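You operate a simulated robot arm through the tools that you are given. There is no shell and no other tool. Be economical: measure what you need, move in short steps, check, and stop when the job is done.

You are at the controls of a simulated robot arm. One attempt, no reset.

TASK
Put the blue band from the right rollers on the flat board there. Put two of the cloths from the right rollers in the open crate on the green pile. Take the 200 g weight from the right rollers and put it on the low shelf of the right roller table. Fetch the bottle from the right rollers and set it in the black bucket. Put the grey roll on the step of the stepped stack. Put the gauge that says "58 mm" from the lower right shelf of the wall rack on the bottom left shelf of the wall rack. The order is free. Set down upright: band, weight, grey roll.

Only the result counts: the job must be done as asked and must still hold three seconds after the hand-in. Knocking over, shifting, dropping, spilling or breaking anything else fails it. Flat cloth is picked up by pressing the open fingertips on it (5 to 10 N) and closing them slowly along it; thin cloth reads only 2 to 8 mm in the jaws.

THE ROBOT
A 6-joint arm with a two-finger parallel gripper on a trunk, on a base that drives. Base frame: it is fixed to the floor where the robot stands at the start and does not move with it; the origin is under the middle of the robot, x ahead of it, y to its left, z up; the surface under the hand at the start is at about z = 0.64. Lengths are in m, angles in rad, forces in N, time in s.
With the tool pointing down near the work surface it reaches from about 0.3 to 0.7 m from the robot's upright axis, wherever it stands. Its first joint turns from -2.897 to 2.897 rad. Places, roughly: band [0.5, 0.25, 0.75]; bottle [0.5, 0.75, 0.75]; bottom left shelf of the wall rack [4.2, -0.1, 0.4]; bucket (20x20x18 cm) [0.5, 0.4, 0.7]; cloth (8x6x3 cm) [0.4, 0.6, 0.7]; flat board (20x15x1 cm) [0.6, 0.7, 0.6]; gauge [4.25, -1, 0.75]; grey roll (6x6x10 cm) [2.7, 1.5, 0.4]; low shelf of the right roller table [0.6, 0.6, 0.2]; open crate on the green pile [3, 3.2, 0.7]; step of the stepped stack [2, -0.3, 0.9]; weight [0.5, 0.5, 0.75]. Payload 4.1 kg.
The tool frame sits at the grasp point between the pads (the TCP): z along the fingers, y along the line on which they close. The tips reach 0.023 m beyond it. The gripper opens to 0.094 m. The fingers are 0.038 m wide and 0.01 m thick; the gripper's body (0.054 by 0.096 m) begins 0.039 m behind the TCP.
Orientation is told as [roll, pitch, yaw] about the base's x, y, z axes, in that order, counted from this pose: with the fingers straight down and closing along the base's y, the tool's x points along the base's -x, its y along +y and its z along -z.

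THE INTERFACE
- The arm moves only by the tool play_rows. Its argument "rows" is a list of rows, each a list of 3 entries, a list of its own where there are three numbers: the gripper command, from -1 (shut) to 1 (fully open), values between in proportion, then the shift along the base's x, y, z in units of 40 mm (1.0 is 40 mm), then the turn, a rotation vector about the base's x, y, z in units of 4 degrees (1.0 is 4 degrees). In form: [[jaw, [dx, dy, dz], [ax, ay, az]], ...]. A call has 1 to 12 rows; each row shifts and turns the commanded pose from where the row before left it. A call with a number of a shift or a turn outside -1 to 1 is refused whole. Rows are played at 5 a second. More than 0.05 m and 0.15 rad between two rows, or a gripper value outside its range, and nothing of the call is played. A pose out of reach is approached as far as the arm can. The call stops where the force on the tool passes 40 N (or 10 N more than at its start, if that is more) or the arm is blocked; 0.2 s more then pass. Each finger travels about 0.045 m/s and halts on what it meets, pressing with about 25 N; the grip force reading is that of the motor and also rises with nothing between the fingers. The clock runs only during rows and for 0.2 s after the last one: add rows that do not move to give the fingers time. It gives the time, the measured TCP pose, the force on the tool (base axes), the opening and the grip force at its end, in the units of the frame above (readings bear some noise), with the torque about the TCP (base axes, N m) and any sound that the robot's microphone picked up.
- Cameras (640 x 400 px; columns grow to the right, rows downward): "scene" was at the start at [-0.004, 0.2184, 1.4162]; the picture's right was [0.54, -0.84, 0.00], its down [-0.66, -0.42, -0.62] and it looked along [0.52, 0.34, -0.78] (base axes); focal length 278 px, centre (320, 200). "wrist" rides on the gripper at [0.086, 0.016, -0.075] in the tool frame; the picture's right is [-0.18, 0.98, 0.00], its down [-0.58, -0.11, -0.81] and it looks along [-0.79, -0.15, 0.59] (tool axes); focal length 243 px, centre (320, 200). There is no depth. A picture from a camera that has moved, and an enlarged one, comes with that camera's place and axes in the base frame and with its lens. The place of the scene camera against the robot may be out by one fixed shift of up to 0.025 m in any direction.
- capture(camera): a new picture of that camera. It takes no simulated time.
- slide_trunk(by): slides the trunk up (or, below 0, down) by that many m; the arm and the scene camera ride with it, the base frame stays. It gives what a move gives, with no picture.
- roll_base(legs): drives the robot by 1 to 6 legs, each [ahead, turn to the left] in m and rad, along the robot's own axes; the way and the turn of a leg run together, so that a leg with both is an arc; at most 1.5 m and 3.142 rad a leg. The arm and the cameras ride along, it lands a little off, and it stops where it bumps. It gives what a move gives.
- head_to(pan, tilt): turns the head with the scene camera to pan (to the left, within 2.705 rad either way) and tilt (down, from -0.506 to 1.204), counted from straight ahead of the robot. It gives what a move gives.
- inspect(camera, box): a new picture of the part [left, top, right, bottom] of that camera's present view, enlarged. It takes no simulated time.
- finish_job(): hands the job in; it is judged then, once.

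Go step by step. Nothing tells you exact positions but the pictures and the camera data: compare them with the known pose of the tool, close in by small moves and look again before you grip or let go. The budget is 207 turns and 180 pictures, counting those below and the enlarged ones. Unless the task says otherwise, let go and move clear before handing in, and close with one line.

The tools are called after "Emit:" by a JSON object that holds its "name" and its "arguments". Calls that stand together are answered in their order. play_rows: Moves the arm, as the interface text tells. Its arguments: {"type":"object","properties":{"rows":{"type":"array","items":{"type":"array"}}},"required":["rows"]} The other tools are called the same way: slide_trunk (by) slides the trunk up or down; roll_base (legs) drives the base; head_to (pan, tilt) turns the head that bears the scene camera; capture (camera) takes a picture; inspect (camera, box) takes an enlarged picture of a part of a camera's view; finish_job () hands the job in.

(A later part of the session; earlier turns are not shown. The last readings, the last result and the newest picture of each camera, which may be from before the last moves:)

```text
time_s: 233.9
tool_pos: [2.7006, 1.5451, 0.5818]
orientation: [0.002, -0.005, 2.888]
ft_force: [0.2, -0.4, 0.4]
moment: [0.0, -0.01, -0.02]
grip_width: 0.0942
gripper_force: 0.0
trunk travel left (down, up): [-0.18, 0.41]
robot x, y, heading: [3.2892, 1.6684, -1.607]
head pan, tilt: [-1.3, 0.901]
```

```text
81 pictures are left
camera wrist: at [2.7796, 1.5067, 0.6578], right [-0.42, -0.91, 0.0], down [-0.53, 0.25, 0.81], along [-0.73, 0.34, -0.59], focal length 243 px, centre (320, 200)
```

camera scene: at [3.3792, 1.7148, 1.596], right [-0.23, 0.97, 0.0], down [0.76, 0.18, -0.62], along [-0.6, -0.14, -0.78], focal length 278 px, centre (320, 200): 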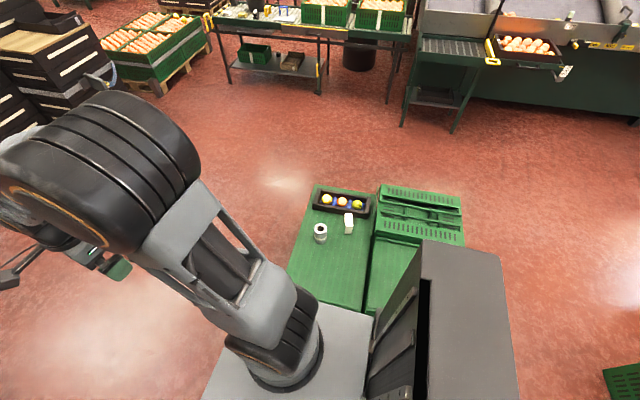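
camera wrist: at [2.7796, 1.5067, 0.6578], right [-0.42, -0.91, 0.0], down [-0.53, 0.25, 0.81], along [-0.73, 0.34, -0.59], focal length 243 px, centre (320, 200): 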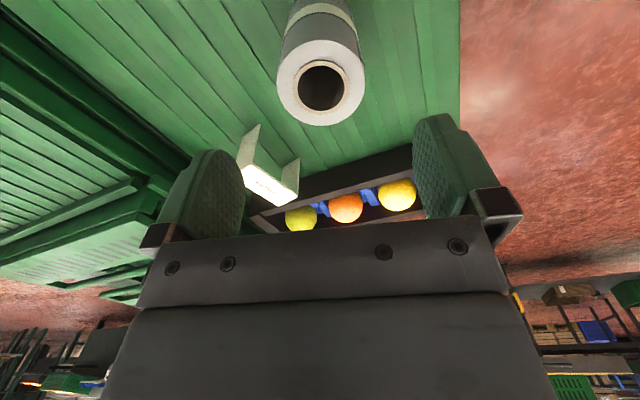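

Emit:
{"name": "play_rows", "arguments": {"rows": [[1, [0, 0, -1], [0, 0, 0]], [1, [0, 0, -1], [0, 0, 0]], [1, [0, 0, -0.9], [0, 0, 0]], [1, [0, 0, 0], [0, 0, 0]], [0.6, [0, 0, 0], [0, 0, 0]], [0.4, [0, 0, 0], [0, 0, 0]], [0.2, [0, 0, 0], [0, 0, 0]], [0, [0, 0, 0], [0, 0, 0]], [-0.1, [0, 0, 0], [0, 0, 0]], [-0.1, [0, 0, 0], [0, 0, 0]]]}}

Emit:
{"name": "capture", "arguments": {"camera": "wrist"}}

```text
time_s: 236.1
tool_pos: [2.7003, 1.5448, 0.4656]
orientation: [0.001, -0.005, 2.889]
ft_force: [-0.2, 0.4, -0.2]
moment: [0.05, -0.03, -0.03]
grip_width: 0.0589
gripper_force: 24.8
trunk travel left (down, up): [-0.18, 0.41]
robot x, y, heading: [3.295, 1.6683, -1.608]
head pan, tilt: [-1.3, 0.901]
```

```text
80 pictures are left
camera wrist: at [2.7793, 1.5078, 0.5408], right [-0.42, -0.91, 0.0], down [-0.53, 0.25, 0.81], along [-0.73, 0.34, -0.59], focal length 243 px, centre (320, 200)
```

wrist: 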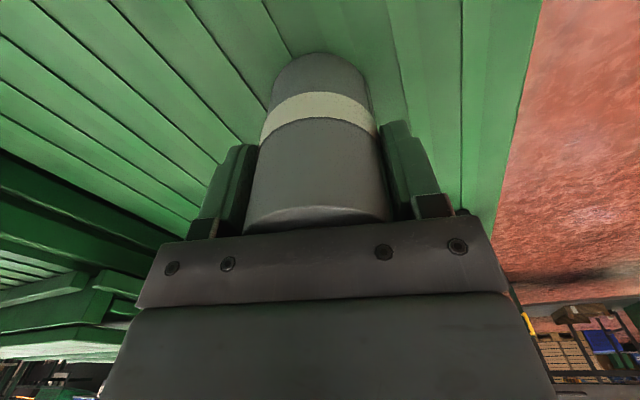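

Roll held (59 mm). Lift straight up, raise the trunk, tuck, and drive toward the north side of the stepped stack.

Emit:
{"name": "play_rows", "arguments": {"rows": [[-0.1, [0, 0, 0.6], [0, 0, 0]], [-0.1, [0, 0, 1], [0, 0, 0]], [-0.1, [0, 0, 1], [0, 0, 0]], [-0.1, [0, 0, 1], [0, 0, 0]], [-0.1, [0, 0, 1], [0, 0, 0]], [-0.1, [0, 0, 1], [0, 0, 0]], [-0.1, [0, 0, 1], [0, 0, 0]], [-0.1, [0, 0, 1], [0, 0, 0]]]}}

Emit:
{"name": "slide_trunk", "arguments": {"by": 0.25}}

Emit:
{"name": "play_rows", "arguments": {"rows": [[-0.1, [0.94, -0.63, 0], [0, 0, 0]], [-0.1, [0.94, -0.63, 0], [0, 0, 0]], [-0.1, [0.94, -0.63, 0], [0, 0, 0]], [-0.1, [0.94, -0.63, 0], [0, 0, 0]], [-0.1, [0.94, -0.63, 0], [0, 0, 0]], [-0.1, [0.94, -0.63, 0], [0, 0, 0]], [-0.1, [0.94, -0.63, 0], [0, 0, 0]], [-0.1, [0.94, -0.63, 0], [0, 0, 0]], [-0.1, [0.94, -0.63, 0], [0, 0, 0]], [-0.1, [0.94, -0.63, 0], [0, 0, 0]], [-0.1, [0.94, -0.63, 0], [0, 0, 0]], [-0.1, [0.94, -0.63, 0], [0, 0, 0]]]}}

Emit:
{"name": "roll_base", "arguments": {"legs": [[1.1, 0], [0, -1.53], [1.2, 0], [0, 1.57]]}}

Emit:
{"name": "head_to", "arguments": {"pan": 0.0, "tilt": 0.6}}

Emit:
{"name": "capture", "arguments": {"camera": "scene"}}

```text
time_s: 237.9
tool_pos: [2.7001, 1.5423, 0.7703]
orientation: [0.001, -0.004, 2.888]
ft_force: [0.1, -0.5, 0.3]
moment: [-0.01, 0.04, 0.03]
grip_width: 0.059
gripper_force: 24.8
trunk travel left (down, up): [-0.18, 0.41]
robot x, y, heading: [3.29, 1.667, -1.615]
head pan, tilt: [-1.3, 0.901]
```

```text
time_s: 240.5
tool_pos: [2.6997, 1.5425, 1.0213]
orientation: [0.001, -0.003, 2.887]
ft_force: [0.4, -0.4, -0.4]
moment: [-0.01, -0.01, -0.04]
grip_width: 0.0588
gripper_force: 25.4
trunk travel left (down, up): [-0.43, 0.16]
robot x, y, heading: [3.2934, 1.6677, -1.609]
head pan, tilt: [-1.3, 0.901]
```

```text
time_s: 243.1
tool_pos: [3.1536, 1.2405, 1.0217]
orientation: [-0.001, -0.004, 2.886]
ft_force: [-0.1, -1.1, -1.6]
moment: [0.0, -0.01, 0.0]
grip_width: 0.0591
gripper_force: 24.9
trunk travel left (down, up): [-0.43, 0.16]
robot x, y, heading: [3.2923, 1.6641, -1.613]
head pan, tilt: [-1.3, 0.901]
```

```text
time_s: 261.9
tool_pos: [1.9385, 0.1578, 1.0221]
orientation: [0.001, -0.005, 2.928]
ft_force: [0.1, 0.0, -0.4]
moment: [-0.01, -0.01, 0.01]
grip_width: 0.059
gripper_force: 24.7
trunk travel left (down, up): [-0.43, 0.16]
robot x, y, heading: [2.064, 0.5885, -1.571]
head pan, tilt: [-1.3, 0.901]
```

```text
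time_s: 263.4
tool_pos: [1.9385, 0.1578, 1.0213]
orientation: [0.001, -0.004, 2.929]
ft_force: [0.2, -0.2, -2.5]
moment: [0.03, -0.02, 0.0]
grip_width: 0.0592
gripper_force: 25.0
trunk travel left (down, up): [-0.43, 0.16]
robot x, y, heading: [2.0626, 0.5955, -1.567]
head pan, tilt: [0.0, 0.6]
```

```text
79 pictures are left
camera scene: at [2.2196, 0.5731, 1.4708], right [-1.0, 0.0, 0.0], down [0.0, 0.57, -0.82], along [0.0, -0.82, -0.57], focal length 278 px, centre (320, 200)
```

scene: 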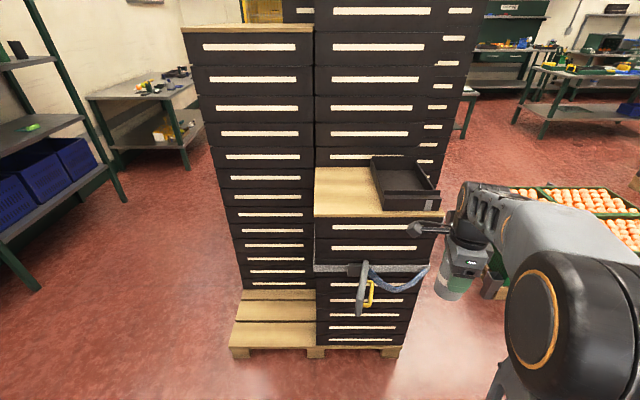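

The step's free wood is at x≈2.01–2.22, y≈−0.18 to −0.50, z≈0.9, with a black tray to its right and a taller stack on its left. I turn the wrist so the camera faces me, raise the hand, and approach.

Emit:
{"name": "play_rows", "arguments": {"rows": [[-0.1, [0, 0, 0.4], [0, 0, 1]], [-0.1, [0, 0, 0.4], [0, 0, 1]], [-0.1, [0, 0, 0.4], [0, 0, 1]], [-0.1, [0, 0, 0.4], [0, 0, 1]], [-0.1, [0, 0, 0.4], [0, 0, 1]], [-0.1, [0, 0, 0.4], [0, 0, 1]], [-0.1, [0, 0, 0.4], [0, 0, 1]], [-0.1, [0, 0, 0], [0, 0, 1]], [-0.1, [0, 0, 0], [0, 0, 1]], [-0.1, [0, 0, 0], [0, 0, 1]], [-0.1, [0, 0, 0], [0, 0, 1]], [-0.1, [0, 0, 0], [0, 0, 1]]]}}

Emit:
{"name": "play_rows", "arguments": {"rows": [[-0.1, [0.3, 0, 0], [0, 0, 1]], [-0.1, [0.3, 0, 0], [0, 0, 1]], [-0.1, [0.3, 0, 0], [0, 0, 1]], [-0.1, [0.3, 0, 0], [0, 0, 1]], [-0.1, [0.3, 0, 0], [0, 0, 1]], [-0.1, [0.3, 0, 0], [0, 0, 1]], [-0.1, [0.3, 0, 0], [0, 0, 1]], [-0.1, [0.3, 0, 0], [0, 0, 1]], [-0.1, [0.3, 0, 0], [0, 0, 1]], [-0.1, [0.3, 0, 0], [0, 0, 1]], [-0.1, [0.3, 0, 0], [0, 0, 1]], [-0.1, [0.3, 0, 0], [0, 0, 1]]]}}

Emit:
{"name": "roll_base", "arguments": {"legs": [[0.25, 0]]}}

Emit:
{"name": "capture", "arguments": {"camera": "scene"}}

Emit:
{"name": "capture", "arguments": {"camera": "wrist"}}

```text
time_s: 266.0
tool_pos: [1.9393, 0.1578, 1.1341]
orientation: [0.0, -0.004, -2.516]
ft_force: [0.1, -0.3, -1.0]
moment: [-0.01, -0.01, 0.01]
grip_width: 0.0588
gripper_force: 24.6
trunk travel left (down, up): [-0.43, 0.16]
robot x, y, heading: [2.0623, 0.5894, -1.568]
head pan, tilt: [0.0, 0.6]
```

```text
time_s: 268.6
tool_pos: [2.0838, 0.158, 1.1332]
orientation: [0.0, -0.006, -1.679]
ft_force: [0.2, 0.4, -1.7]
moment: [0.0, -0.03, 0.04]
grip_width: 0.0591
gripper_force: 25.3
trunk travel left (down, up): [-0.43, 0.16]
robot x, y, heading: [2.0591, 0.587, -1.568]
head pan, tilt: [0.0, 0.6]
```

```text
time_s: 270.4
tool_pos: [2.0814, -0.0868, 1.1334]
orientation: [0.0, -0.004, -1.686]
ft_force: [-0.9, 0.0, -1.5]
moment: [-0.01, 0.0, -0.01]
grip_width: 0.0589
gripper_force: 25.1
trunk travel left (down, up): [-0.43, 0.16]
robot x, y, heading: [2.0617, 0.3443, -1.571]
head pan, tilt: [0.0, 0.6]
```

```text
78 pictures are left
camera scene: at [2.2195, 0.3279, 1.4708], right [-1.0, 0.0, 0.0], down [0.0, 0.57, -0.82], along [0.0, -0.82, -0.57], focal length 278 px, centre (320, 200)
```

scene: 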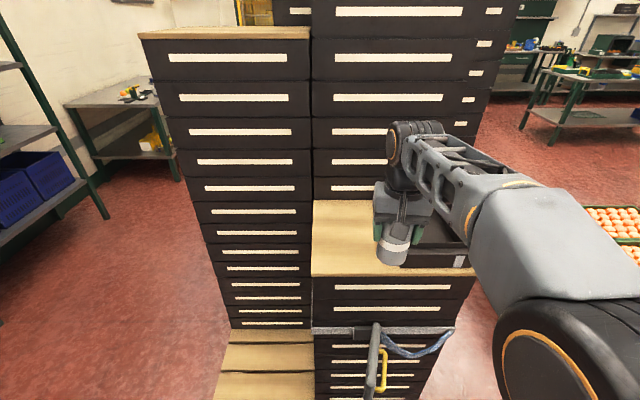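

```text
77 pictures are left
camera wrist: at [2.1071, -0.0015, 1.2087], right [0.96, -0.29, 0.0], down [-0.17, -0.56, 0.81], along [-0.24, -0.77, -0.59], focal length 243 px, centre (320, 200)
```

wrist: 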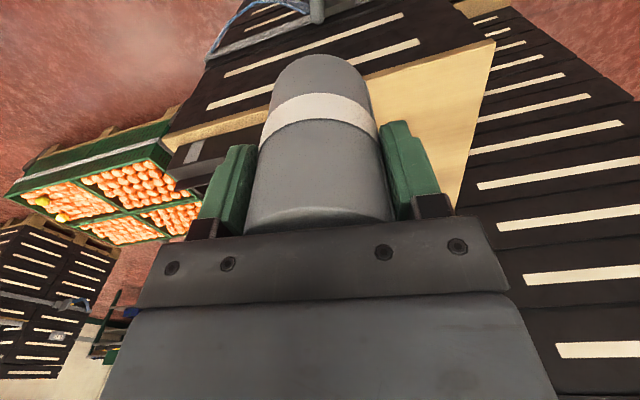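

Wall of the taller part is at x≈2.255, step z≈0.90. I move to above (2.15, −0.27) and check.

Emit:
{"name": "play_rows", "arguments": {"rows": [[-0.1, [0.36, -0.92, 0], [0, 0, 0.33]], [-0.1, [0.36, -0.92, 0], [0, 0, 0.33]], [-0.1, [0.36, -0.92, 0], [0, 0, 0.33]], [-0.1, [0.36, -0.92, 0], [0, 0, 0.33]], [-0.1, [0.36, -0.92, 0], [0, 0, 0.33]], [-0.1, [0, 0, -0.8], [0, 0, 0]], [-0.1, [0, 0, -0.8], [0, 0, 0]], [-0.1, [0, 0, 0], [0, 0, 0]]]}}

Emit:
{"name": "capture", "arguments": {"camera": "scene"}}

Emit:
{"name": "capture", "arguments": {"camera": "wrist"}}

```text
time_s: 272.2
tool_pos: [2.1525, -0.272, 1.0676]
orientation: [0.001, -0.006, -1.569]
ft_force: [0.3, 0.3, -1.3]
moment: [0.05, 0.02, 0.0]
grip_width: 0.0588
gripper_force: 25.3
trunk travel left (down, up): [-0.43, 0.16]
robot x, y, heading: [2.0589, 0.3463, -1.57]
head pan, tilt: [0.0, 0.6]
```

```text
76 pictures are left
camera scene: at [2.2196, 0.3278, 1.4708], right [-1.0, 0.0, 0.0], down [0.0, 0.57, -0.82], along [0.0, -0.82, -0.57], focal length 278 px, centre (320, 200)
```

scene: 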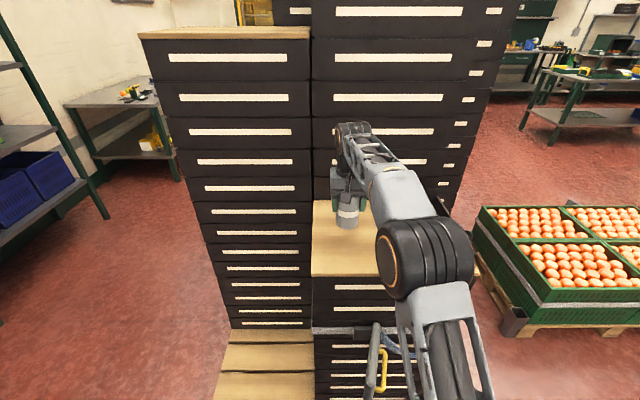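

```text
75 pictures are left
camera wrist: at [2.1683, -0.1841, 1.1437], right [0.98, -0.18, 0.0], down [-0.11, -0.58, 0.81], along [-0.15, -0.8, -0.59], focal length 243 px, centre (320, 200)
```

wrist: 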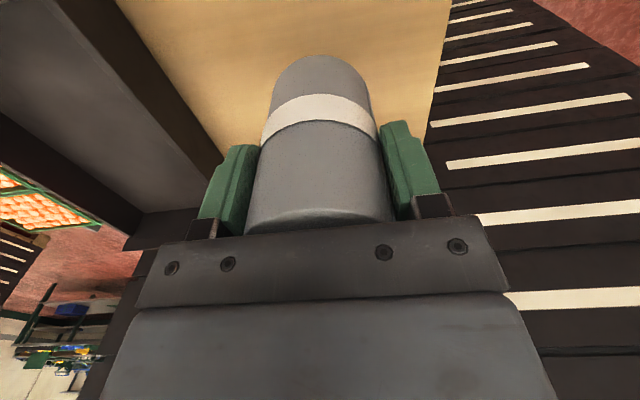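

Free width at the roll is x 1.995–2.264; shift slightly and lower to touch.

Emit:
{"name": "play_rows", "arguments": {"rows": [[-0.1, [-0.4, 0, 0], [0, 0, 0]], [-0.1, [0, 0, -1], [0, 0, 0]], [-0.1, [0, 0, -0.8], [0, 0, 0]], [-0.1, [0, 0, -0.2], [0, 0, 0]], [-0.1, [0, 0, -0.1], [0, 0, 0]], [-0.1, [0, 0, -0.1], [0, 0, 0]], [-0.1, [0, 0, 0], [0, 0, 0]]]}}

Emit:
{"name": "capture", "arguments": {"camera": "wrist"}}

```text
time_s: 273.4
tool_pos: [2.137, -0.2713, 0.9953]
orientation: [0.001, -0.023, -1.57]
ft_force: [1.1, 0.7, 14.5]
moment: [0.44, 0.06, -0.01]
grip_width: 0.0588
gripper_force: 25.1
trunk travel left (down, up): [-0.43, 0.16]
robot x, y, heading: [2.063, 0.3438, -1.577]
head pan, tilt: [0.0, 0.6]
stopped in row 6: the force on the tool passed its limit at 44 N (the readings are from after the stop); the commanded pose is now the measured one
```

```text
74 pictures are left
camera wrist: at [2.1526, -0.1826, 1.069], right [0.98, -0.18, 0.01], down [-0.11, -0.56, 0.82], along [-0.15, -0.81, -0.57], focal length 243 px, centre (320, 200)
```

wrist: 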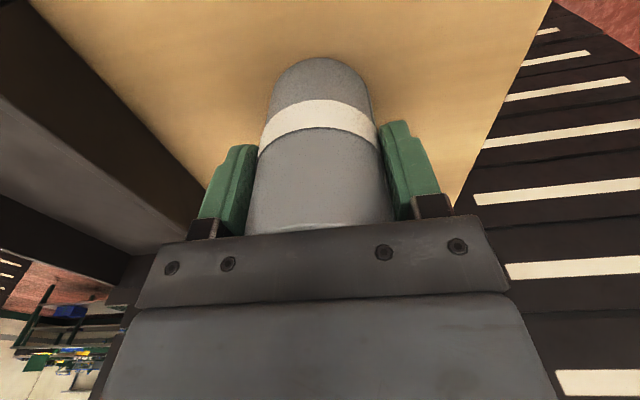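

Contact with the step. Ease off slightly, then open and rise.

Emit:
{"name": "play_rows", "arguments": {"rows": [[-0.1, [0, 0, 0.06], [0.13, 0, 0]], [0.15, [0, 0, 0], [0.1, 0, 0]], [0.3, [0, 0, 0], [0, 0, 0]], [0.45, [0, 0, 0], [0, 0, 0]], [0.6, [0, 0, 0], [0, 0, 0]], [0.6, [0, 0, 0.4], [0, 0, 0]], [0.6, [0, 0, 0.8], [0, 0, 0]], [0.6, [0, 0, 1], [0, 0, 0]], [0.6, [0, 0, 1], [0, 0, 0]], [0.6, [0, 0, 0], [0, 0, 0]]]}}

Emit:
{"name": "capture", "arguments": {"camera": "wrist"}}

```text
time_s: 275.6
tool_pos: [2.1365, -0.2736, 1.121]
orientation: [0.001, 0.0, -1.568]
ft_force: [-0.1, 0.2, 0.5]
moment: [-0.04, -0.01, -0.01]
grip_width: 0.0754
gripper_force: 0.0
trunk travel left (down, up): [-0.43, 0.16]
robot x, y, heading: [2.0605, 0.3491, -1.579]
head pan, tilt: [0.0, 0.6]
```

```text
73 pictures are left
camera wrist: at [2.1521, -0.1864, 1.197], right [0.98, -0.18, 0.0], down [-0.11, -0.58, 0.81], along [-0.15, -0.79, -0.59], focal length 243 px, centre (320, 200)
```

wrist: 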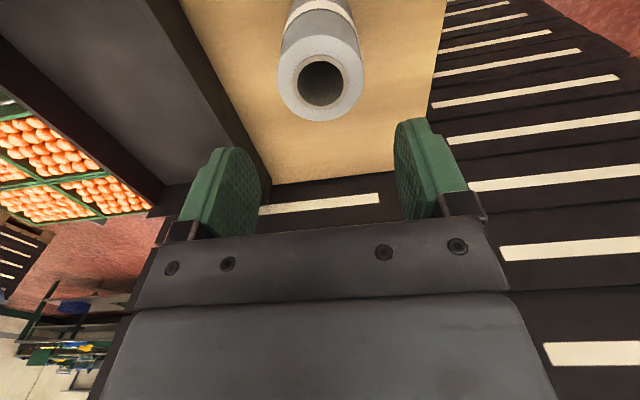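

The roll stands upright on the step. Now the second cloth: I retract, and drive to the far side of the roller table.

Emit:
{"name": "play_rows", "arguments": {"rows": [[0.6, [0, 0, 1], [0, 0, 0]], [0.6, [0, 1, 0], [0, 0, 0]], [0.6, [0, 1, 0], [0, 0, 0]], [0.6, [0, 1, 0], [0, 0, 0]], [0.6, [0, 1, 0], [0, 0, 0]], [0.6, [-0.2, 1, 0], [0, 0, 0]], [0.6, [-0.3, 0.9, 0], [0, 0, 0]]]}}

Emit:
{"name": "roll_base", "arguments": {"legs": [[-0.15, 0], [0, -1.27], [0.87, 0], [0, -0.29]]}}

Emit:
{"name": "capture", "arguments": {"camera": "scene"}}

Emit:
{"name": "capture", "arguments": {"camera": "wrist"}}

```text
time_s: 277.2
tool_pos: [2.1155, -0.033, 1.1602]
orientation: [0.002, -0.003, -1.568]
ft_force: [0.3, -0.2, -0.1]
moment: [0.05, 0.03, 0.01]
grip_width: 0.0753
gripper_force: 0.0
out of reach, approached as far as the arm can: row 1
trunk travel left (down, up): [-0.43, 0.16]
robot x, y, heading: [2.0571, 0.3464, -1.575]
head pan, tilt: [0.0, 0.6]
```

```text
time_s: 286.8
tool_pos: [0.8647, 0.1766, 1.1601]
orientation: [0.002, -0.002, -3.119]
ft_force: [0.5, -0.1, 0.1]
moment: [-0.03, 0.02, -0.01]
grip_width: 0.075
gripper_force: 0.1
trunk travel left (down, up): [-0.43, 0.16]
robot x, y, heading: [1.2429, 0.2425, -3.121]
head pan, tilt: [0.0, 0.6]
```

```text
72 pictures are left
camera scene: at [1.2092, 0.0837, 1.4708], right [-0.02, 1.0, 0.0], down [0.56, 0.01, -0.83], along [-0.82, -0.01, -0.56], focal length 278 px, centre (320, 200)
```

scene: 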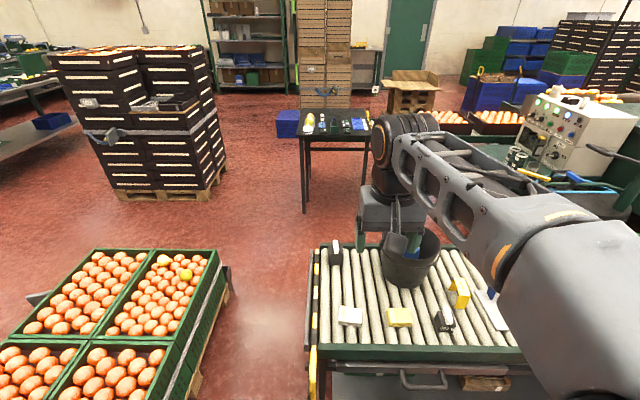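

```text
71 pictures are left
camera wrist: at [0.951, 0.1638, 1.2358], right [-0.16, -0.99, 0.0], down [-0.58, 0.1, 0.81], along [-0.8, 0.13, -0.59], focal length 243 px, centre (320, 200)
```

wrist: 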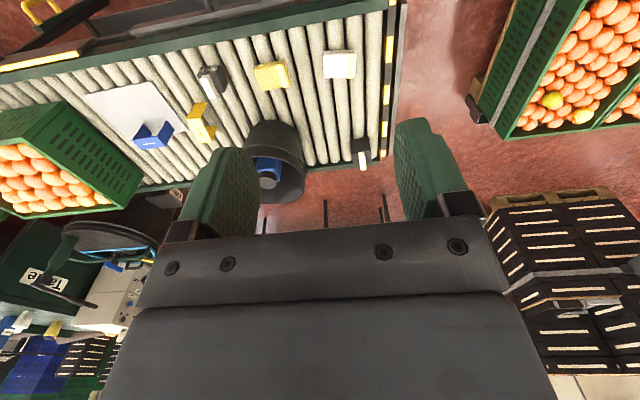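

White cloth is at about (0.687, 0.16). Move above it and look.

Emit:
{"name": "play_rows", "arguments": {"rows": [[1, [-0.55, -0.05, -0.95], [0, 0, -0.05]], [1, [-0.55, -0.05, -0.95], [0, 0, -0.05]], [1, [-0.55, -0.05, -0.95], [0, 0, -0.05]], [1, [-0.55, -0.05, -0.95], [0, 0, -0.05]], [1, [-0.55, -0.05, -0.95], [0, 0, -0.05]], [1, [-0.55, -0.05, -0.95], [0, 0, -0.05]], [1, [-0.55, -0.05, -0.95], [0, 0, 0]], [1, [-0.5, -0.05, -0.95], [0, 0, 0]], [1, [0, 0, -1], [0, 0, 0]], [1, [0, 0, 0], [0, 0, 0]]]}}

Emit:
{"name": "capture", "arguments": {"camera": "wrist"}}

```text
time_s: 289.0
tool_pos: [0.6911, 0.1641, 0.8164]
orientation: [0.002, -0.003, -3.14]
ft_force: [0.1, -0.4, 0.1]
moment: [-0.02, 0.0, 0.0]
grip_width: 0.094
gripper_force: 0.0
trunk travel left (down, up): [-0.43, 0.16]
robot x, y, heading: [1.2425, 0.2356, -3.126]
head pan, tilt: [0.0, 0.6]
```

```text
70 pictures are left
camera wrist: at [0.7771, 0.149, 0.893], right [-0.18, -0.98, 0.0], down [-0.58, 0.11, 0.81], along [-0.79, 0.15, -0.59], focal length 243 px, centre (320, 200)
```

wrist: 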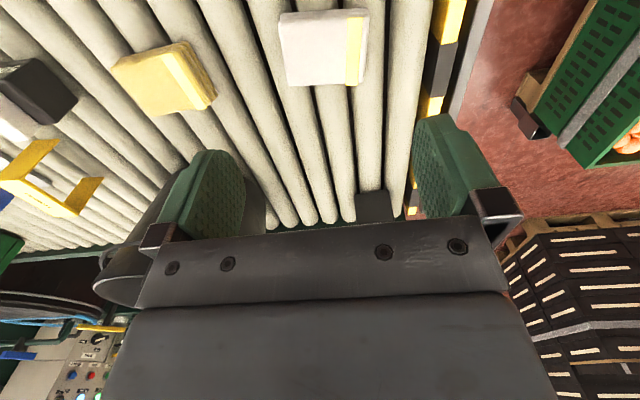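

Cloth centre (0.688, 0.161), turned about −0.12 rad. Align, descend and close.

Emit:
{"name": "play_rows", "arguments": {"rows": [[1, [-0.08, -0.08, -0.7], [0, 0, -0.88]], [1, [0, 0, -1], [0, 0, -0.88]], [1, [0, 0, -1], [0, 0, 0]], [1, [0, 0, -1], [0, 0, 0]], [1, [0, 0, 0], [0, 0, 0]]]}}

Emit:
{"name": "capture", "arguments": {"camera": "wrist"}}

```text
time_s: 290.2
tool_pos: [0.684, 0.1588, 0.6663]
orientation: [0.001, -0.002, 3.018]
ft_force: [0.0, 0.3, -0.6]
moment: [-0.02, 0.0, 0.01]
grip_width: 0.094
gripper_force: 0.0
trunk travel left (down, up): [-0.43, 0.16]
robot x, y, heading: [1.24, 0.2361, -3.124]
head pan, tilt: [0.0, 0.6]
```

```text
69 pictures are left
camera wrist: at [0.7671, 0.133, 0.7424], right [-0.3, -0.95, 0.0], down [-0.56, 0.18, 0.81], along [-0.77, 0.24, -0.59], focal length 243 px, centre (320, 200)
```

wrist: 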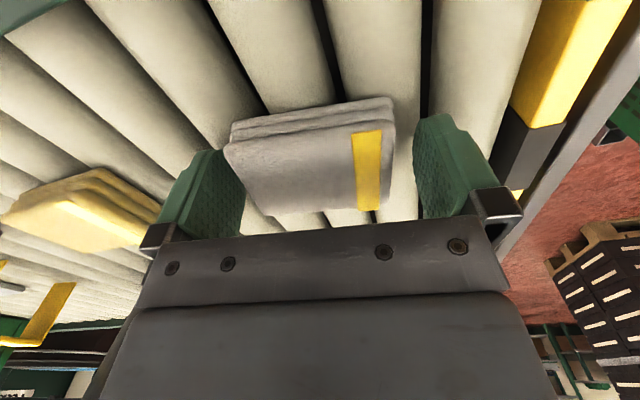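

Between the fingers; close, lift and tuck.

Emit:
{"name": "play_rows", "arguments": {"rows": [[0.7, [0, 0, 0], [0, 0, 0]], [0.4, [0, 0, 0], [0, 0, 0]], [0.1, [0, 0, 0], [0, 0, 0]], [-0.2, [0, 0, 0], [0, 0, 0]], [-0.4, [0, 0, 0], [0, 0, 0]], [-0.4, [0, 0, 0], [0, 0, 0]]]}}

Emit:
{"name": "play_rows", "arguments": {"rows": [[-0.4, [0, 0, 0.6], [0, 0, 0]], [-0.4, [0, 0, 1], [0, 0, 0]], [-0.4, [0, 0, 1], [0, 0, 0]], [-0.4, [0, 0, 1], [0, 0, 0]], [-0.4, [0, 0, 1], [0, 0, 0]], [-0.4, [0, 0, 1], [0, 0, 0]], [-0.4, [0.5, 0, 0.8], [0, 0, 0]], [-0.4, [0.5, 0.2, 0.8], [0, 0, 0]], [-0.4, [0.7, 0.2, 0.8], [0, 0, 0]], [-0.4, [0.7, 0.2, 0.8], [0, 0, 0]], [-0.4, [0.7, 0.2, 0.8], [0, 0, 0]], [-0.4, [0.7, 0.2, 0.8], [0, 0, 0]]]}}

Emit:
{"name": "capture", "arguments": {"camera": "wrist"}}

```text
time_s: 291.6
tool_pos: [0.6832, 0.1584, 0.6679]
orientation: [0.0, -0.001, 3.018]
ft_force: [-0.5, 0.0, 0.5]
moment: [0.0, 0.02, 0.02]
grip_width: 0.0752
gripper_force: 25.1
trunk travel left (down, up): [-0.43, 0.16]
robot x, y, heading: [1.2407, 0.242, -3.127]
head pan, tilt: [0.0, 0.6]
```

```text
time_s: 294.2
tool_pos: [0.8392, 0.1965, 1.0823]
orientation: [0.001, -0.002, 3.021]
ft_force: [0.6, -0.3, 0.0]
moment: [0.0, 0.01, 0.03]
grip_width: 0.0751
gripper_force: 25.1
trunk travel left (down, up): [-0.43, 0.16]
robot x, y, heading: [1.242, 0.24, -3.121]
head pan, tilt: [0.0, 0.6]
```

```text
68 pictures are left
camera wrist: at [0.9229, 0.1714, 1.1572], right [-0.3, -0.95, 0.0], down [-0.56, 0.18, 0.81], along [-0.77, 0.24, -0.59], focal length 243 px, centre (320, 200)
```

wrist: 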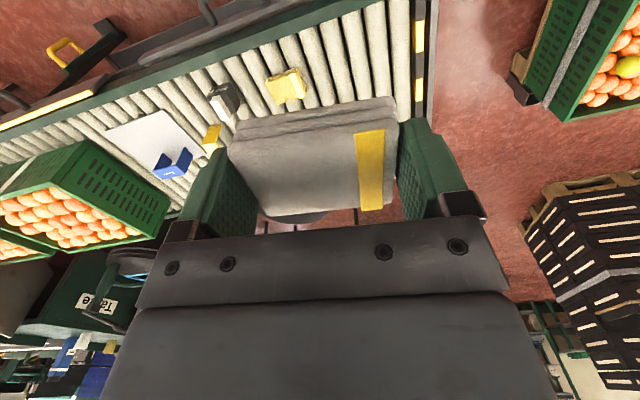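

Second cloth held. I drive around west of the low pile to the crate, ending alongside it heading east.

Emit:
{"name": "roll_base", "arguments": {"legs": [[-0.2, 0], [0, -1.824], [1.2, 0], [1.2, 0], [0, -1.338]]}}

Emit:
{"name": "head_to", "arguments": {"pan": 0.2, "tilt": 0.6}}

Emit:
{"name": "capture", "arguments": {"camera": "scene"}}

```text
time_s: 314.8
tool_pos: [2.4214, 2.6025, 1.0816]
orientation: [0.001, -0.001, -0.138]
ft_force: [0.8, -0.2, 0.0]
moment: [-0.01, 0.02, 0.01]
grip_width: 0.0753
gripper_force: 24.7
trunk travel left (down, up): [-0.43, 0.16]
robot x, y, heading: [2.019, 2.5676, 0.005]
head pan, tilt: [0.0, 0.6]
```

```text
time_s: 315.6
tool_pos: [2.4215, 2.6022, 1.0804]
orientation: [0.001, -0.002, -0.139]
ft_force: [0.8, 0.5, 0.2]
moment: [0.01, 0.01, 0.0]
grip_width: 0.0752
gripper_force: 24.9
trunk travel left (down, up): [-0.43, 0.16]
robot x, y, heading: [2.0156, 2.5646, 0.003]
head pan, tilt: [0.201, 0.6]
```

```text
67 pictures are left
camera scene: at [2.0357, 2.7611, 1.4708], right [0.2, -0.98, 0.0], down [-0.55, -0.11, -0.83], along [0.81, 0.17, -0.56], focal length 278 px, centre (320, 200)
```

scene: 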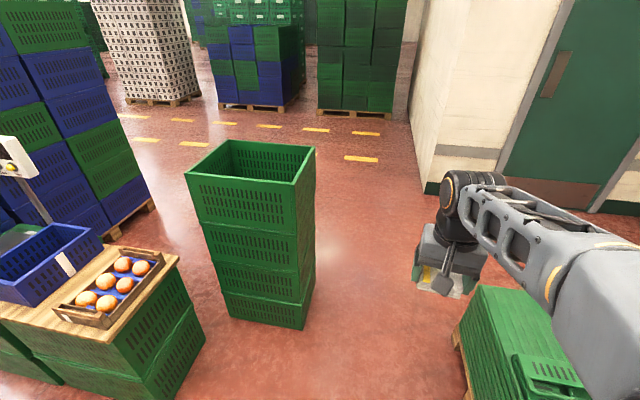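

Corridor clear; drive ahead to beside the crate and raise the trunk.

Emit:
{"name": "roll_base", "arguments": {"legs": [[0.98, 0]]}}

Emit:
{"name": "slide_trunk", "arguments": {"by": 0.15}}

Emit:
{"name": "head_to", "arguments": {"pan": 1.3, "tilt": 0.9}}

Emit:
{"name": "capture", "arguments": {"camera": "scene"}}

```text
time_s: 320.7
tool_pos: [3.4028, 2.5953, 1.0807]
orientation: [0.002, -0.001, -0.149]
ft_force: [0.2, 0.2, -0.7]
moment: [-0.01, -0.01, 0.01]
grip_width: 0.0753
gripper_force: 24.8
trunk travel left (down, up): [-0.43, 0.16]
robot x, y, heading: [2.9959, 2.5642, -0.011]
head pan, tilt: [0.201, 0.6]
```

```text
time_s: 322.4
tool_pos: [3.4041, 2.5949, 1.2308]
orientation: [0.002, -0.002, -0.148]
ft_force: [-0.4, -0.7, -1.1]
moment: [-0.01, 0.0, -0.01]
grip_width: 0.0752
gripper_force: 24.8
trunk travel left (down, up): [-0.58, 0.01]
robot x, y, heading: [3.0002, 2.5612, -0.01]
head pan, tilt: [0.201, 0.6]
```

```text
time_s: 323.7
tool_pos: [3.4034, 2.5951, 1.23]
orientation: [0.002, -0.002, -0.148]
ft_force: [0.1, -0.2, 0.5]
moment: [-0.01, 0.01, 0.04]
grip_width: 0.0754
gripper_force: 24.5
trunk travel left (down, up): [-0.58, 0.01]
robot x, y, heading: [2.9991, 2.5648, -0.01]
head pan, tilt: [1.3, 0.901]
```

```text
66 pictures are left
camera scene: at [2.953, 2.8136, 1.596], right [0.96, -0.28, 0.0], down [-0.22, -0.75, -0.62], along [0.17, 0.6, -0.78], focal length 278 px, centre (320, 200)
```

scene: 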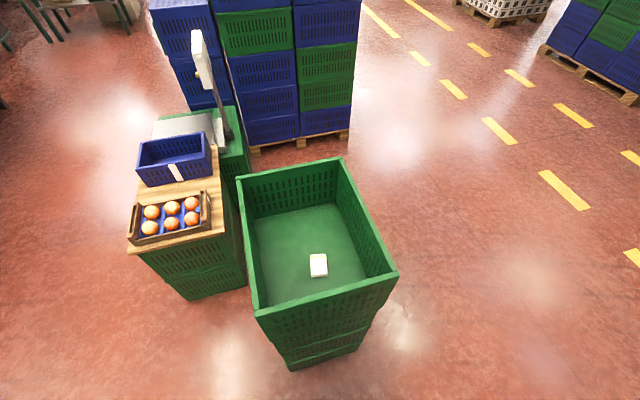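

The first cloth lies in the crate. Swing the hand over it at height.

Emit:
{"name": "play_rows", "arguments": {"rows": [[-0.4, [-0.55, 1, 0], [0, 0, 0]], [-0.4, [-0.55, 1, 0], [0, 0, 0]], [-0.4, [-0.55, 1, 0], [0, 0, 0]], [-0.4, [-0.55, 1, 0], [0, 0, 0]], [-0.4, [-0.55, 1, 0], [0, 0, 0]], [-0.4, [-0.55, 1, 0], [0, 0, 0]], [-0.4, [-0.55, 1, 0], [0, 0, 0]], [-0.4, [-0.55, 1, 0], [0, 0, 0]], [-0.4, [-0.55, 1, 0], [0, 0, 0]], [-0.4, [-0.55, 1, 0], [0, 0, 0]], [-0.4, [-0.55, 1, 0], [0, 0, 0]], [-0.4, [-0.55, 1, 0], [0, 0, 0]]]}}

Emit:
{"name": "play_rows", "arguments": {"rows": [[-0.4, [-0.55, 1, 0], [0, 0, 0]], [-0.4, [-0.55, 1, 0], [0, 0, 0]], [-0.4, [-0.55, 0.9, 0], [0, 0, 0]], [-0.4, [0, 0, -1], [0, 0, -0.3]], [-0.4, [0, 0, -1], [0, 0, -0.3]], [-0.4, [0, 0, -1], [0, 0, -0.2]], [-0.4, [0, 0, -1], [0, 0, 0]], [-0.4, [0, 0, 0], [0, 0, 0]]]}}

Emit:
{"name": "capture", "arguments": {"camera": "scene"}}

Emit:
{"name": "capture", "arguments": {"camera": "wrist"}}

```text
time_s: 326.3
tool_pos: [3.1373, 3.0758, 1.2317]
orientation: [-0.001, -0.001, -0.146]
ft_force: [0.3, 0.6, -0.6]
moment: [0.0, -0.02, -0.05]
grip_width: 0.0754
gripper_force: 25.2
trunk travel left (down, up): [-0.58, 0.01]
robot x, y, heading: [3.0009, 2.5635, -0.007]
head pan, tilt: [1.3, 0.901]
```

```text
time_s: 328.1
tool_pos: [3.0742, 3.1679, 1.0614]
orientation: [0.0, 0.0, -0.203]
ft_force: [0.8, 0.3, 0.1]
moment: [0.0, -0.01, 0.02]
grip_width: 0.0751
gripper_force: 24.9
out of reach, approached as far as the arm can: row 3
trunk travel left (down, up): [-0.58, 0.01]
robot x, y, heading: [2.9977, 2.5652, -0.013]
head pan, tilt: [1.3, 0.901]
```

```text
65 pictures are left
camera scene: at [2.9528, 2.8138, 1.596], right [0.96, -0.28, 0.0], down [-0.22, -0.75, -0.62], along [0.17, 0.6, -0.78], focal length 278 px, centre (320, 200)
```

scene: 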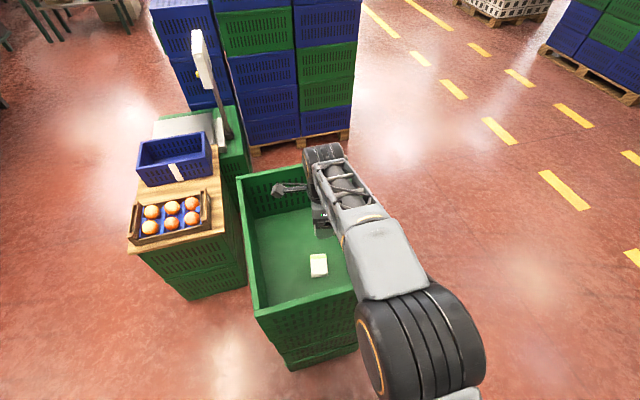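

```text
64 pictures are left
camera wrist: at [2.9906, 3.2014, 1.1364], right [0.38, 0.93, 0.0], down [0.55, -0.23, 0.81], along [0.75, -0.3, -0.59], focal length 243 px, centre (320, 200)
```

wrist: 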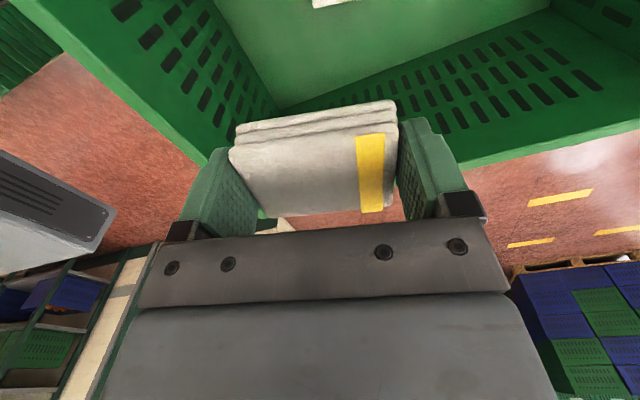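

Lower into the crate onto the first cloth.

Emit:
{"name": "play_rows", "arguments": {"rows": [[-0.4, [0, 0.2, -0.9], [0, 0, 0]], [-0.4, [0, 0.2, -0.9], [0, 0, 0]], [-0.4, [0, 0, -1], [0, 0, 0]], [-0.4, [0, 0, -1], [0, 0, 0]], [-0.4, [0, 0, -1], [0, 0, 0]], [-0.4, [0, 0, -0.7], [0, 0, 0]], [-0.4, [0, 0, 0], [0, 0, 0]]]}}

Emit:
{"name": "capture", "arguments": {"camera": "scene"}}

Emit:
{"name": "capture", "arguments": {"camera": "wrist"}}

```text
time_s: 329.7
tool_pos: [3.0732, 3.1847, 0.8412]
orientation: [0.001, -0.002, -0.204]
ft_force: [1.5, -0.4, 0.1]
moment: [-0.03, 0.01, -0.01]
grip_width: 0.0751
gripper_force: 25.3
trunk travel left (down, up): [-0.58, 0.01]
robot x, y, heading: [3.0004, 2.5646, -0.008]
head pan, tilt: [1.3, 0.901]
```

```text
63 pictures are left
camera scene: at [2.9528, 2.8139, 1.596], right [0.96, -0.28, 0.0], down [-0.22, -0.75, -0.62], along [0.17, 0.6, -0.78], focal length 278 px, centre (320, 200)
```

scene: 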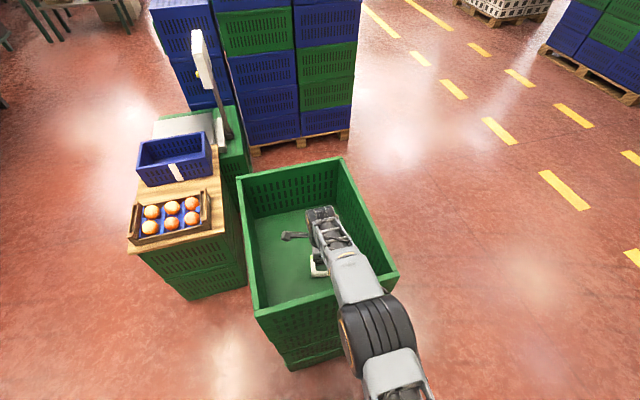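

```text
62 pictures are left
camera wrist: at [2.9915, 3.2187, 0.9171], right [0.38, 0.93, 0.0], down [0.55, -0.23, 0.81], along [0.75, -0.3, -0.59], focal length 243 px, centre (320, 200)
```

wrist: 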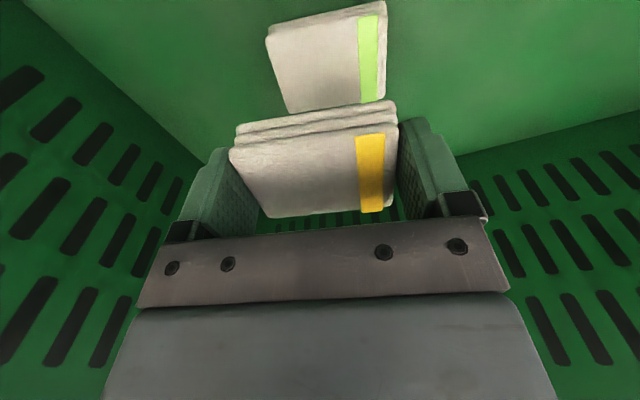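

Emit:
{"name": "inspect", "arguments": {"camera": "scene", "box": [280, 190, 440, 380]}}

```text
2.11 times, centred on (360, 285) of scene
camera zoom: at [2.9528, 2.8139, 1.596], right [0.96, -0.28, 0.0], down [-0.22, -0.75, -0.62], along [0.17, 0.6, -0.78], focal length 584 px, centre (236, 21)
```

zoom: 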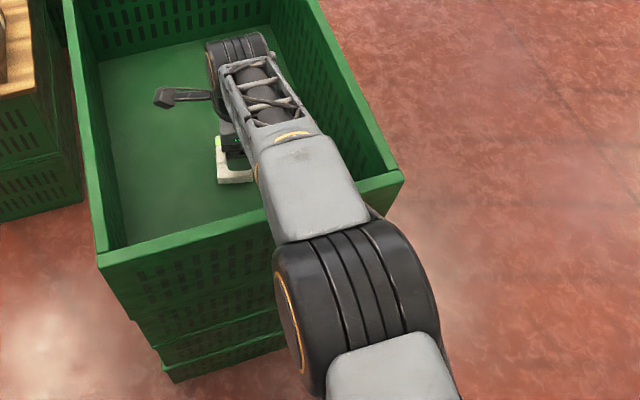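

By comparison with the first placement (which reached 0.766 in the same arm posture) there is still clearance; lower in small steps.

Emit:
{"name": "play_rows", "arguments": {"rows": [[-0.4, [0, 0, -0.3], [0, 0, 0]], [-0.4, [0, 0, -0.3], [0, 0, 0]], [-0.4, [0, 0, -0.2], [0, 0, 0]], [-0.4, [0, 0, -0.1], [0, 0, 0]], [-0.4, [0, 0, 0], [0, 0, 0]]]}}

Emit:
{"name": "capture", "arguments": {"camera": "wrist"}}

```text
time_s: 330.9
tool_pos: [3.0721, 3.1858, 0.8053]
orientation: [0.002, -0.002, -0.205]
ft_force: [-0.2, -0.4, -0.2]
moment: [-0.03, -0.02, -0.03]
grip_width: 0.0752
gripper_force: 24.7
trunk travel left (down, up): [-0.58, 0.01]
robot x, y, heading: [2.9949, 2.5607, -0.009]
head pan, tilt: [1.3, 0.901]
```

```text
60 pictures are left
camera wrist: at [2.9907, 3.2193, 0.8823], right [0.38, 0.93, 0.0], down [0.55, -0.23, 0.81], along [0.75, -0.3, -0.59], focal length 243 px, centre (320, 200)
```

wrist: 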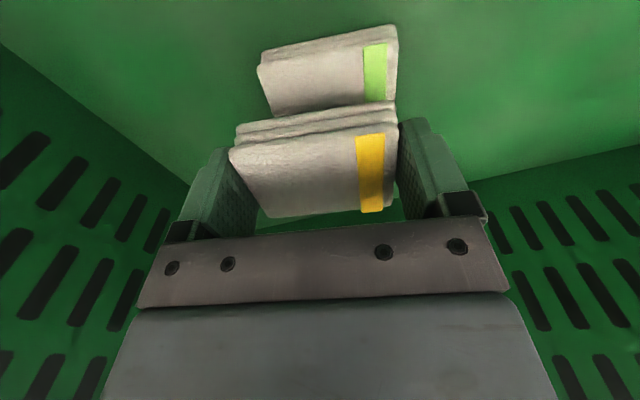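

Emit:
{"name": "play_rows", "arguments": {"rows": [[-0.4, [0, 0, -0.15], [0, 0, 0]], [-0.4, [0, 0, -0.15], [0, 0, 0]], [-0.4, [0, 0, -0.1], [0, 0, 0]], [-0.4, [0, 0, 0], [0, 0, 0]]]}}

Emit:
{"name": "capture", "arguments": {"camera": "wrist"}}

```text
time_s: 331.9
tool_pos: [3.0719, 3.184, 0.7891]
orientation: [0.002, -0.003, -0.203]
ft_force: [0.6, 0.1, -0.7]
moment: [-0.01, -0.03, -0.02]
grip_width: 0.0756
gripper_force: 24.7
trunk travel left (down, up): [-0.58, 0.01]
robot x, y, heading: [2.9964, 2.5639, -0.009]
head pan, tilt: [1.3, 0.901]
```

```text
59 pictures are left
camera wrist: at [2.9904, 3.2194, 0.8653], right [0.38, 0.93, 0.0], down [0.55, -0.23, 0.81], along [0.75, -0.31, -0.59], focal length 243 px, centre (320, 200)
```

wrist: 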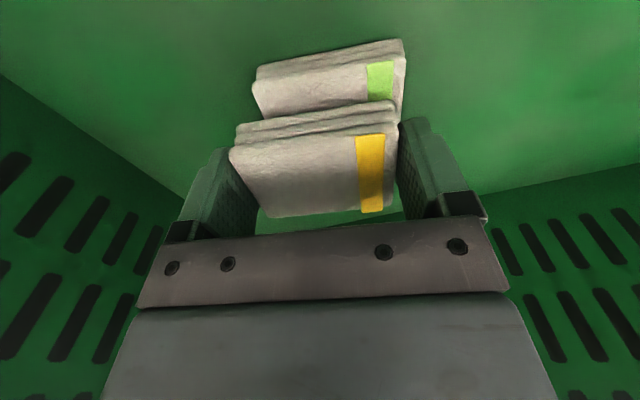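

Emit:
{"name": "play_rows", "arguments": {"rows": [[-0.4, [0, 0, -0.12], [0, 0, 0]], [-0.4, [0, 0, -0.12], [0, 0, 0]], [-0.4, [0, 0, 0], [0, 0, 0]]]}}

```text
time_s: 332.7
tool_pos: [3.0725, 3.1852, 0.7801]
orientation: [0.001, -0.002, -0.206]
ft_force: [-0.5, -0.2, -0.9]
moment: [0.01, -0.01, -0.02]
grip_width: 0.0749
gripper_force: 25.1
trunk travel left (down, up): [-0.58, 0.01]
robot x, y, heading: [2.9979, 2.5633, -0.01]
head pan, tilt: [1.3, 0.901]
```

Close above the first cloth; release and rise.

Emit:
{"name": "play_rows", "arguments": {"rows": [[0.7, [0, 0, 0], [0, 0, 0]], [0.9, [0, 0, 0], [0, 0, 0]], [1, [0, 0, 0], [0, 0, 0]], [1, [0, 0, 0], [0, 0, 0]], [1, [0, 0, 0.5], [0, 0, 0]], [1, [0, 0, 1], [0, 0, 0]], [1, [0, 0, 1], [0, 0, 0]], [1, [0, 0, 1], [0, 0, 0]], [1, [0, 0, 1], [0, 0, 0]], [1, [0, 0, 1], [0, 0, 0]], [1, [0, 0, 1], [0, 0, 0]], [1, [0, 0, 1], [0, 0, 0]]]}}

Emit:
{"name": "play_rows", "arguments": {"rows": [[1, [0, 0, 1], [0, 0, 0]], [1, [0, 0, 1], [0, 0, 0]], [1, [0.55, -1, 0], [0, 0, 0]], [1, [0.55, -1, 0], [0, 0, 0]], [1, [0.55, -1, 0], [0, 0, 0]], [1, [0.55, -1, 0], [0, 0, 0]], [1, [0.55, -1, 0], [0, 0, 0]], [1, [0.55, -1, 0], [0, 0, 0]], [1, [0.55, -1, 0], [0, 0, 0]], [1, [0.55, -1, 0], [0, 0, 0]], [1, [0.55, -1, 0], [0, 0, 0]], [1, [0.55, -1, 0], [0, 0, 0]]]}}

Emit:
{"name": "inspect", "arguments": {"camera": "scene", "box": [230, 150, 410, 320]}}

```text
time_s: 335.3
tool_pos: [3.0738, 3.1856, 1.0816]
orientation: [0.002, -0.002, -0.204]
ft_force: [0.2, 0.2, 0.0]
moment: [0.01, -0.03, 0.0]
grip_width: 0.094
gripper_force: 0.1
trunk travel left (down, up): [-0.58, 0.01]
robot x, y, heading: [2.9981, 2.5649, -0.004]
head pan, tilt: [1.3, 0.901]
```

```text
time_s: 337.9
tool_pos: [3.2926, 2.7833, 1.1601]
orientation: [0.002, 0.001, -0.202]
ft_force: [0.6, 0.3, 0.1]
moment: [0.01, -0.01, -0.01]
grip_width: 0.0938
gripper_force: 0.0
trunk travel left (down, up): [-0.58, 0.01]
robot x, y, heading: [2.9985, 2.5646, -0.012]
head pan, tilt: [1.3, 0.901]
```

```text
2.35 times, centred on (320, 235) of scene
camera zoom: at [2.953, 2.8131, 1.5961], right [0.96, -0.28, 0.0], down [-0.22, -0.75, -0.62], along [0.17, 0.6, -0.78], focal length 653 px, centre (320, 118)
```

zoom: 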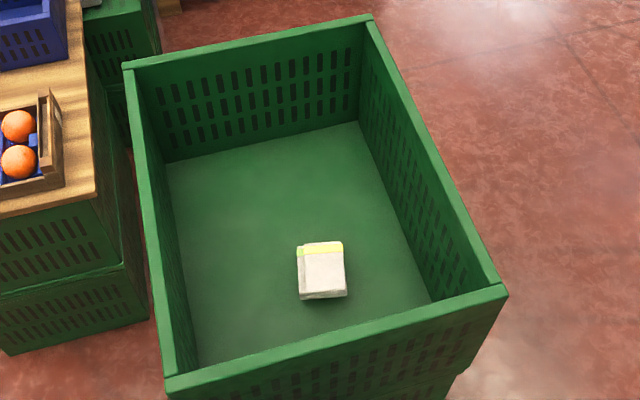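

Both cloths are stacked in the crate. Now the gauge: drive back south to the wall rack.

Emit:
{"name": "roll_base", "arguments": {"legs": [[0.45, 0], [0, -1.56], [1.5, 0], [1.45, 0]]}}

Emit:
{"name": "head_to", "arguments": {"pan": 1.0, "tilt": 0.5}}

Emit:
{"name": "capture", "arguments": {"camera": "scene"}}

```text
time_s: 358.4
tool_pos: [3.6403, -0.6988, 1.1592]
orientation: [0.003, -0.002, -1.781]
ft_force: [0.3, 0.3, -1.0]
moment: [0.0, -0.02, -0.01]
grip_width: 0.094
gripper_force: 0.1
trunk travel left (down, up): [-0.58, 0.01]
robot x, y, heading: [3.4201, -0.401, -1.585]
head pan, tilt: [1.3, 0.901]
```

```text
time_s: 359.3
tool_pos: [3.6398, -0.698, 1.1599]
orientation: [0.0, -0.002, -1.781]
ft_force: [-0.3, 0.4, -0.5]
moment: [-0.02, 0.02, 0.01]
grip_width: 0.0938
gripper_force: 0.0
trunk travel left (down, up): [-0.58, 0.01]
robot x, y, heading: [3.4199, -0.4003, -1.587]
head pan, tilt: [1.0, 0.499]
```

```text
57 pictures are left
camera scene: at [3.6569, -0.384, 1.6298], right [-0.55, -0.83, 0.0], down [-0.4, 0.26, -0.88], along [0.73, -0.48, -0.48], focal length 278 px, centre (320, 200)
```

scene: 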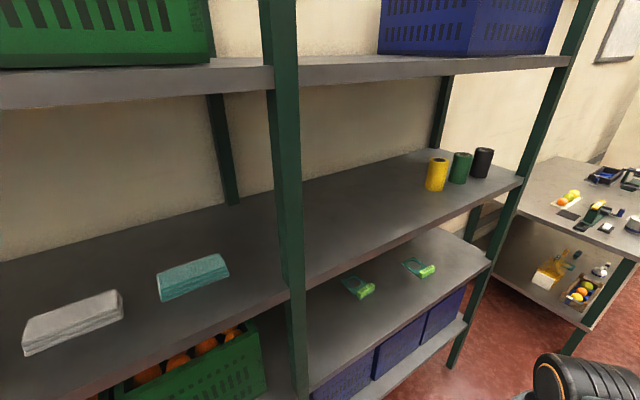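

Rack geometry: front x≈4.04, shelves at z≈0.375, 0.78, 1.18, middle upright y≈−0.565; gauge 58 at about (4.19, −1.23). I move the base closer and south a bit.

Emit:
{"name": "roll_base", "arguments": {"legs": [[0.28, 0.42], [0.28, -0.42]]}}

Emit:
{"name": "head_to", "arguments": {"pan": 1.2, "tilt": 0.8}}

Emit:
{"name": "capture", "arguments": {"camera": "scene"}}

Emit:
{"name": "capture", "arguments": {"camera": "wrist"}}

```text
time_s: 362.8
tool_pos: [3.7532, -1.2404, 1.1603]
orientation: [0.001, -0.001, -1.773]
ft_force: [0.5, 0.6, 0.0]
moment: [0.03, 0.02, -0.02]
grip_width: 0.0938
gripper_force: 0.1
trunk travel left (down, up): [-0.58, 0.01]
robot x, y, heading: [3.5345, -0.948, -1.573]
head pan, tilt: [1.0, 0.499]
```

```text
time_s: 363.6
tool_pos: [3.7543, -1.2389, 1.1601]
orientation: [0.002, -0.002, -1.775]
ft_force: [0.1, 0.6, 0.0]
moment: [-0.01, -0.02, 0.0]
grip_width: 0.0941
gripper_force: 0.1
trunk travel left (down, up): [-0.58, 0.01]
robot x, y, heading: [3.5307, -0.9432, -1.58]
head pan, tilt: [1.201, 0.799]
```

```text
56 pictures are left
camera scene: at [3.7678, -0.9053, 1.604], right [-0.37, -0.93, 0.0], down [-0.67, 0.26, -0.7], along [0.65, -0.26, -0.72], focal length 278 px, centre (320, 200)
```

scene: 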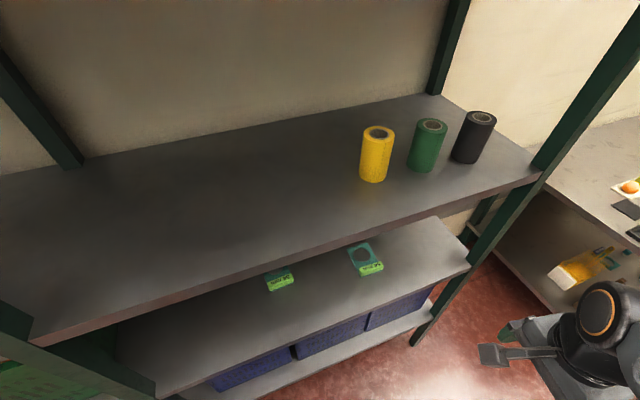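

```text
55 pictures are left
camera wrist: at [3.7867, -1.1571, 1.2362], right [0.93, -0.38, 0.0], down [-0.22, -0.55, 0.81], along [-0.3, -0.75, -0.59], focal length 243 px, centre (320, 200)
```

wrist: 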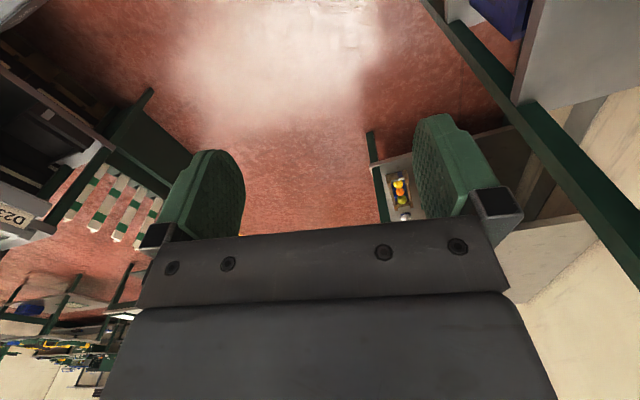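

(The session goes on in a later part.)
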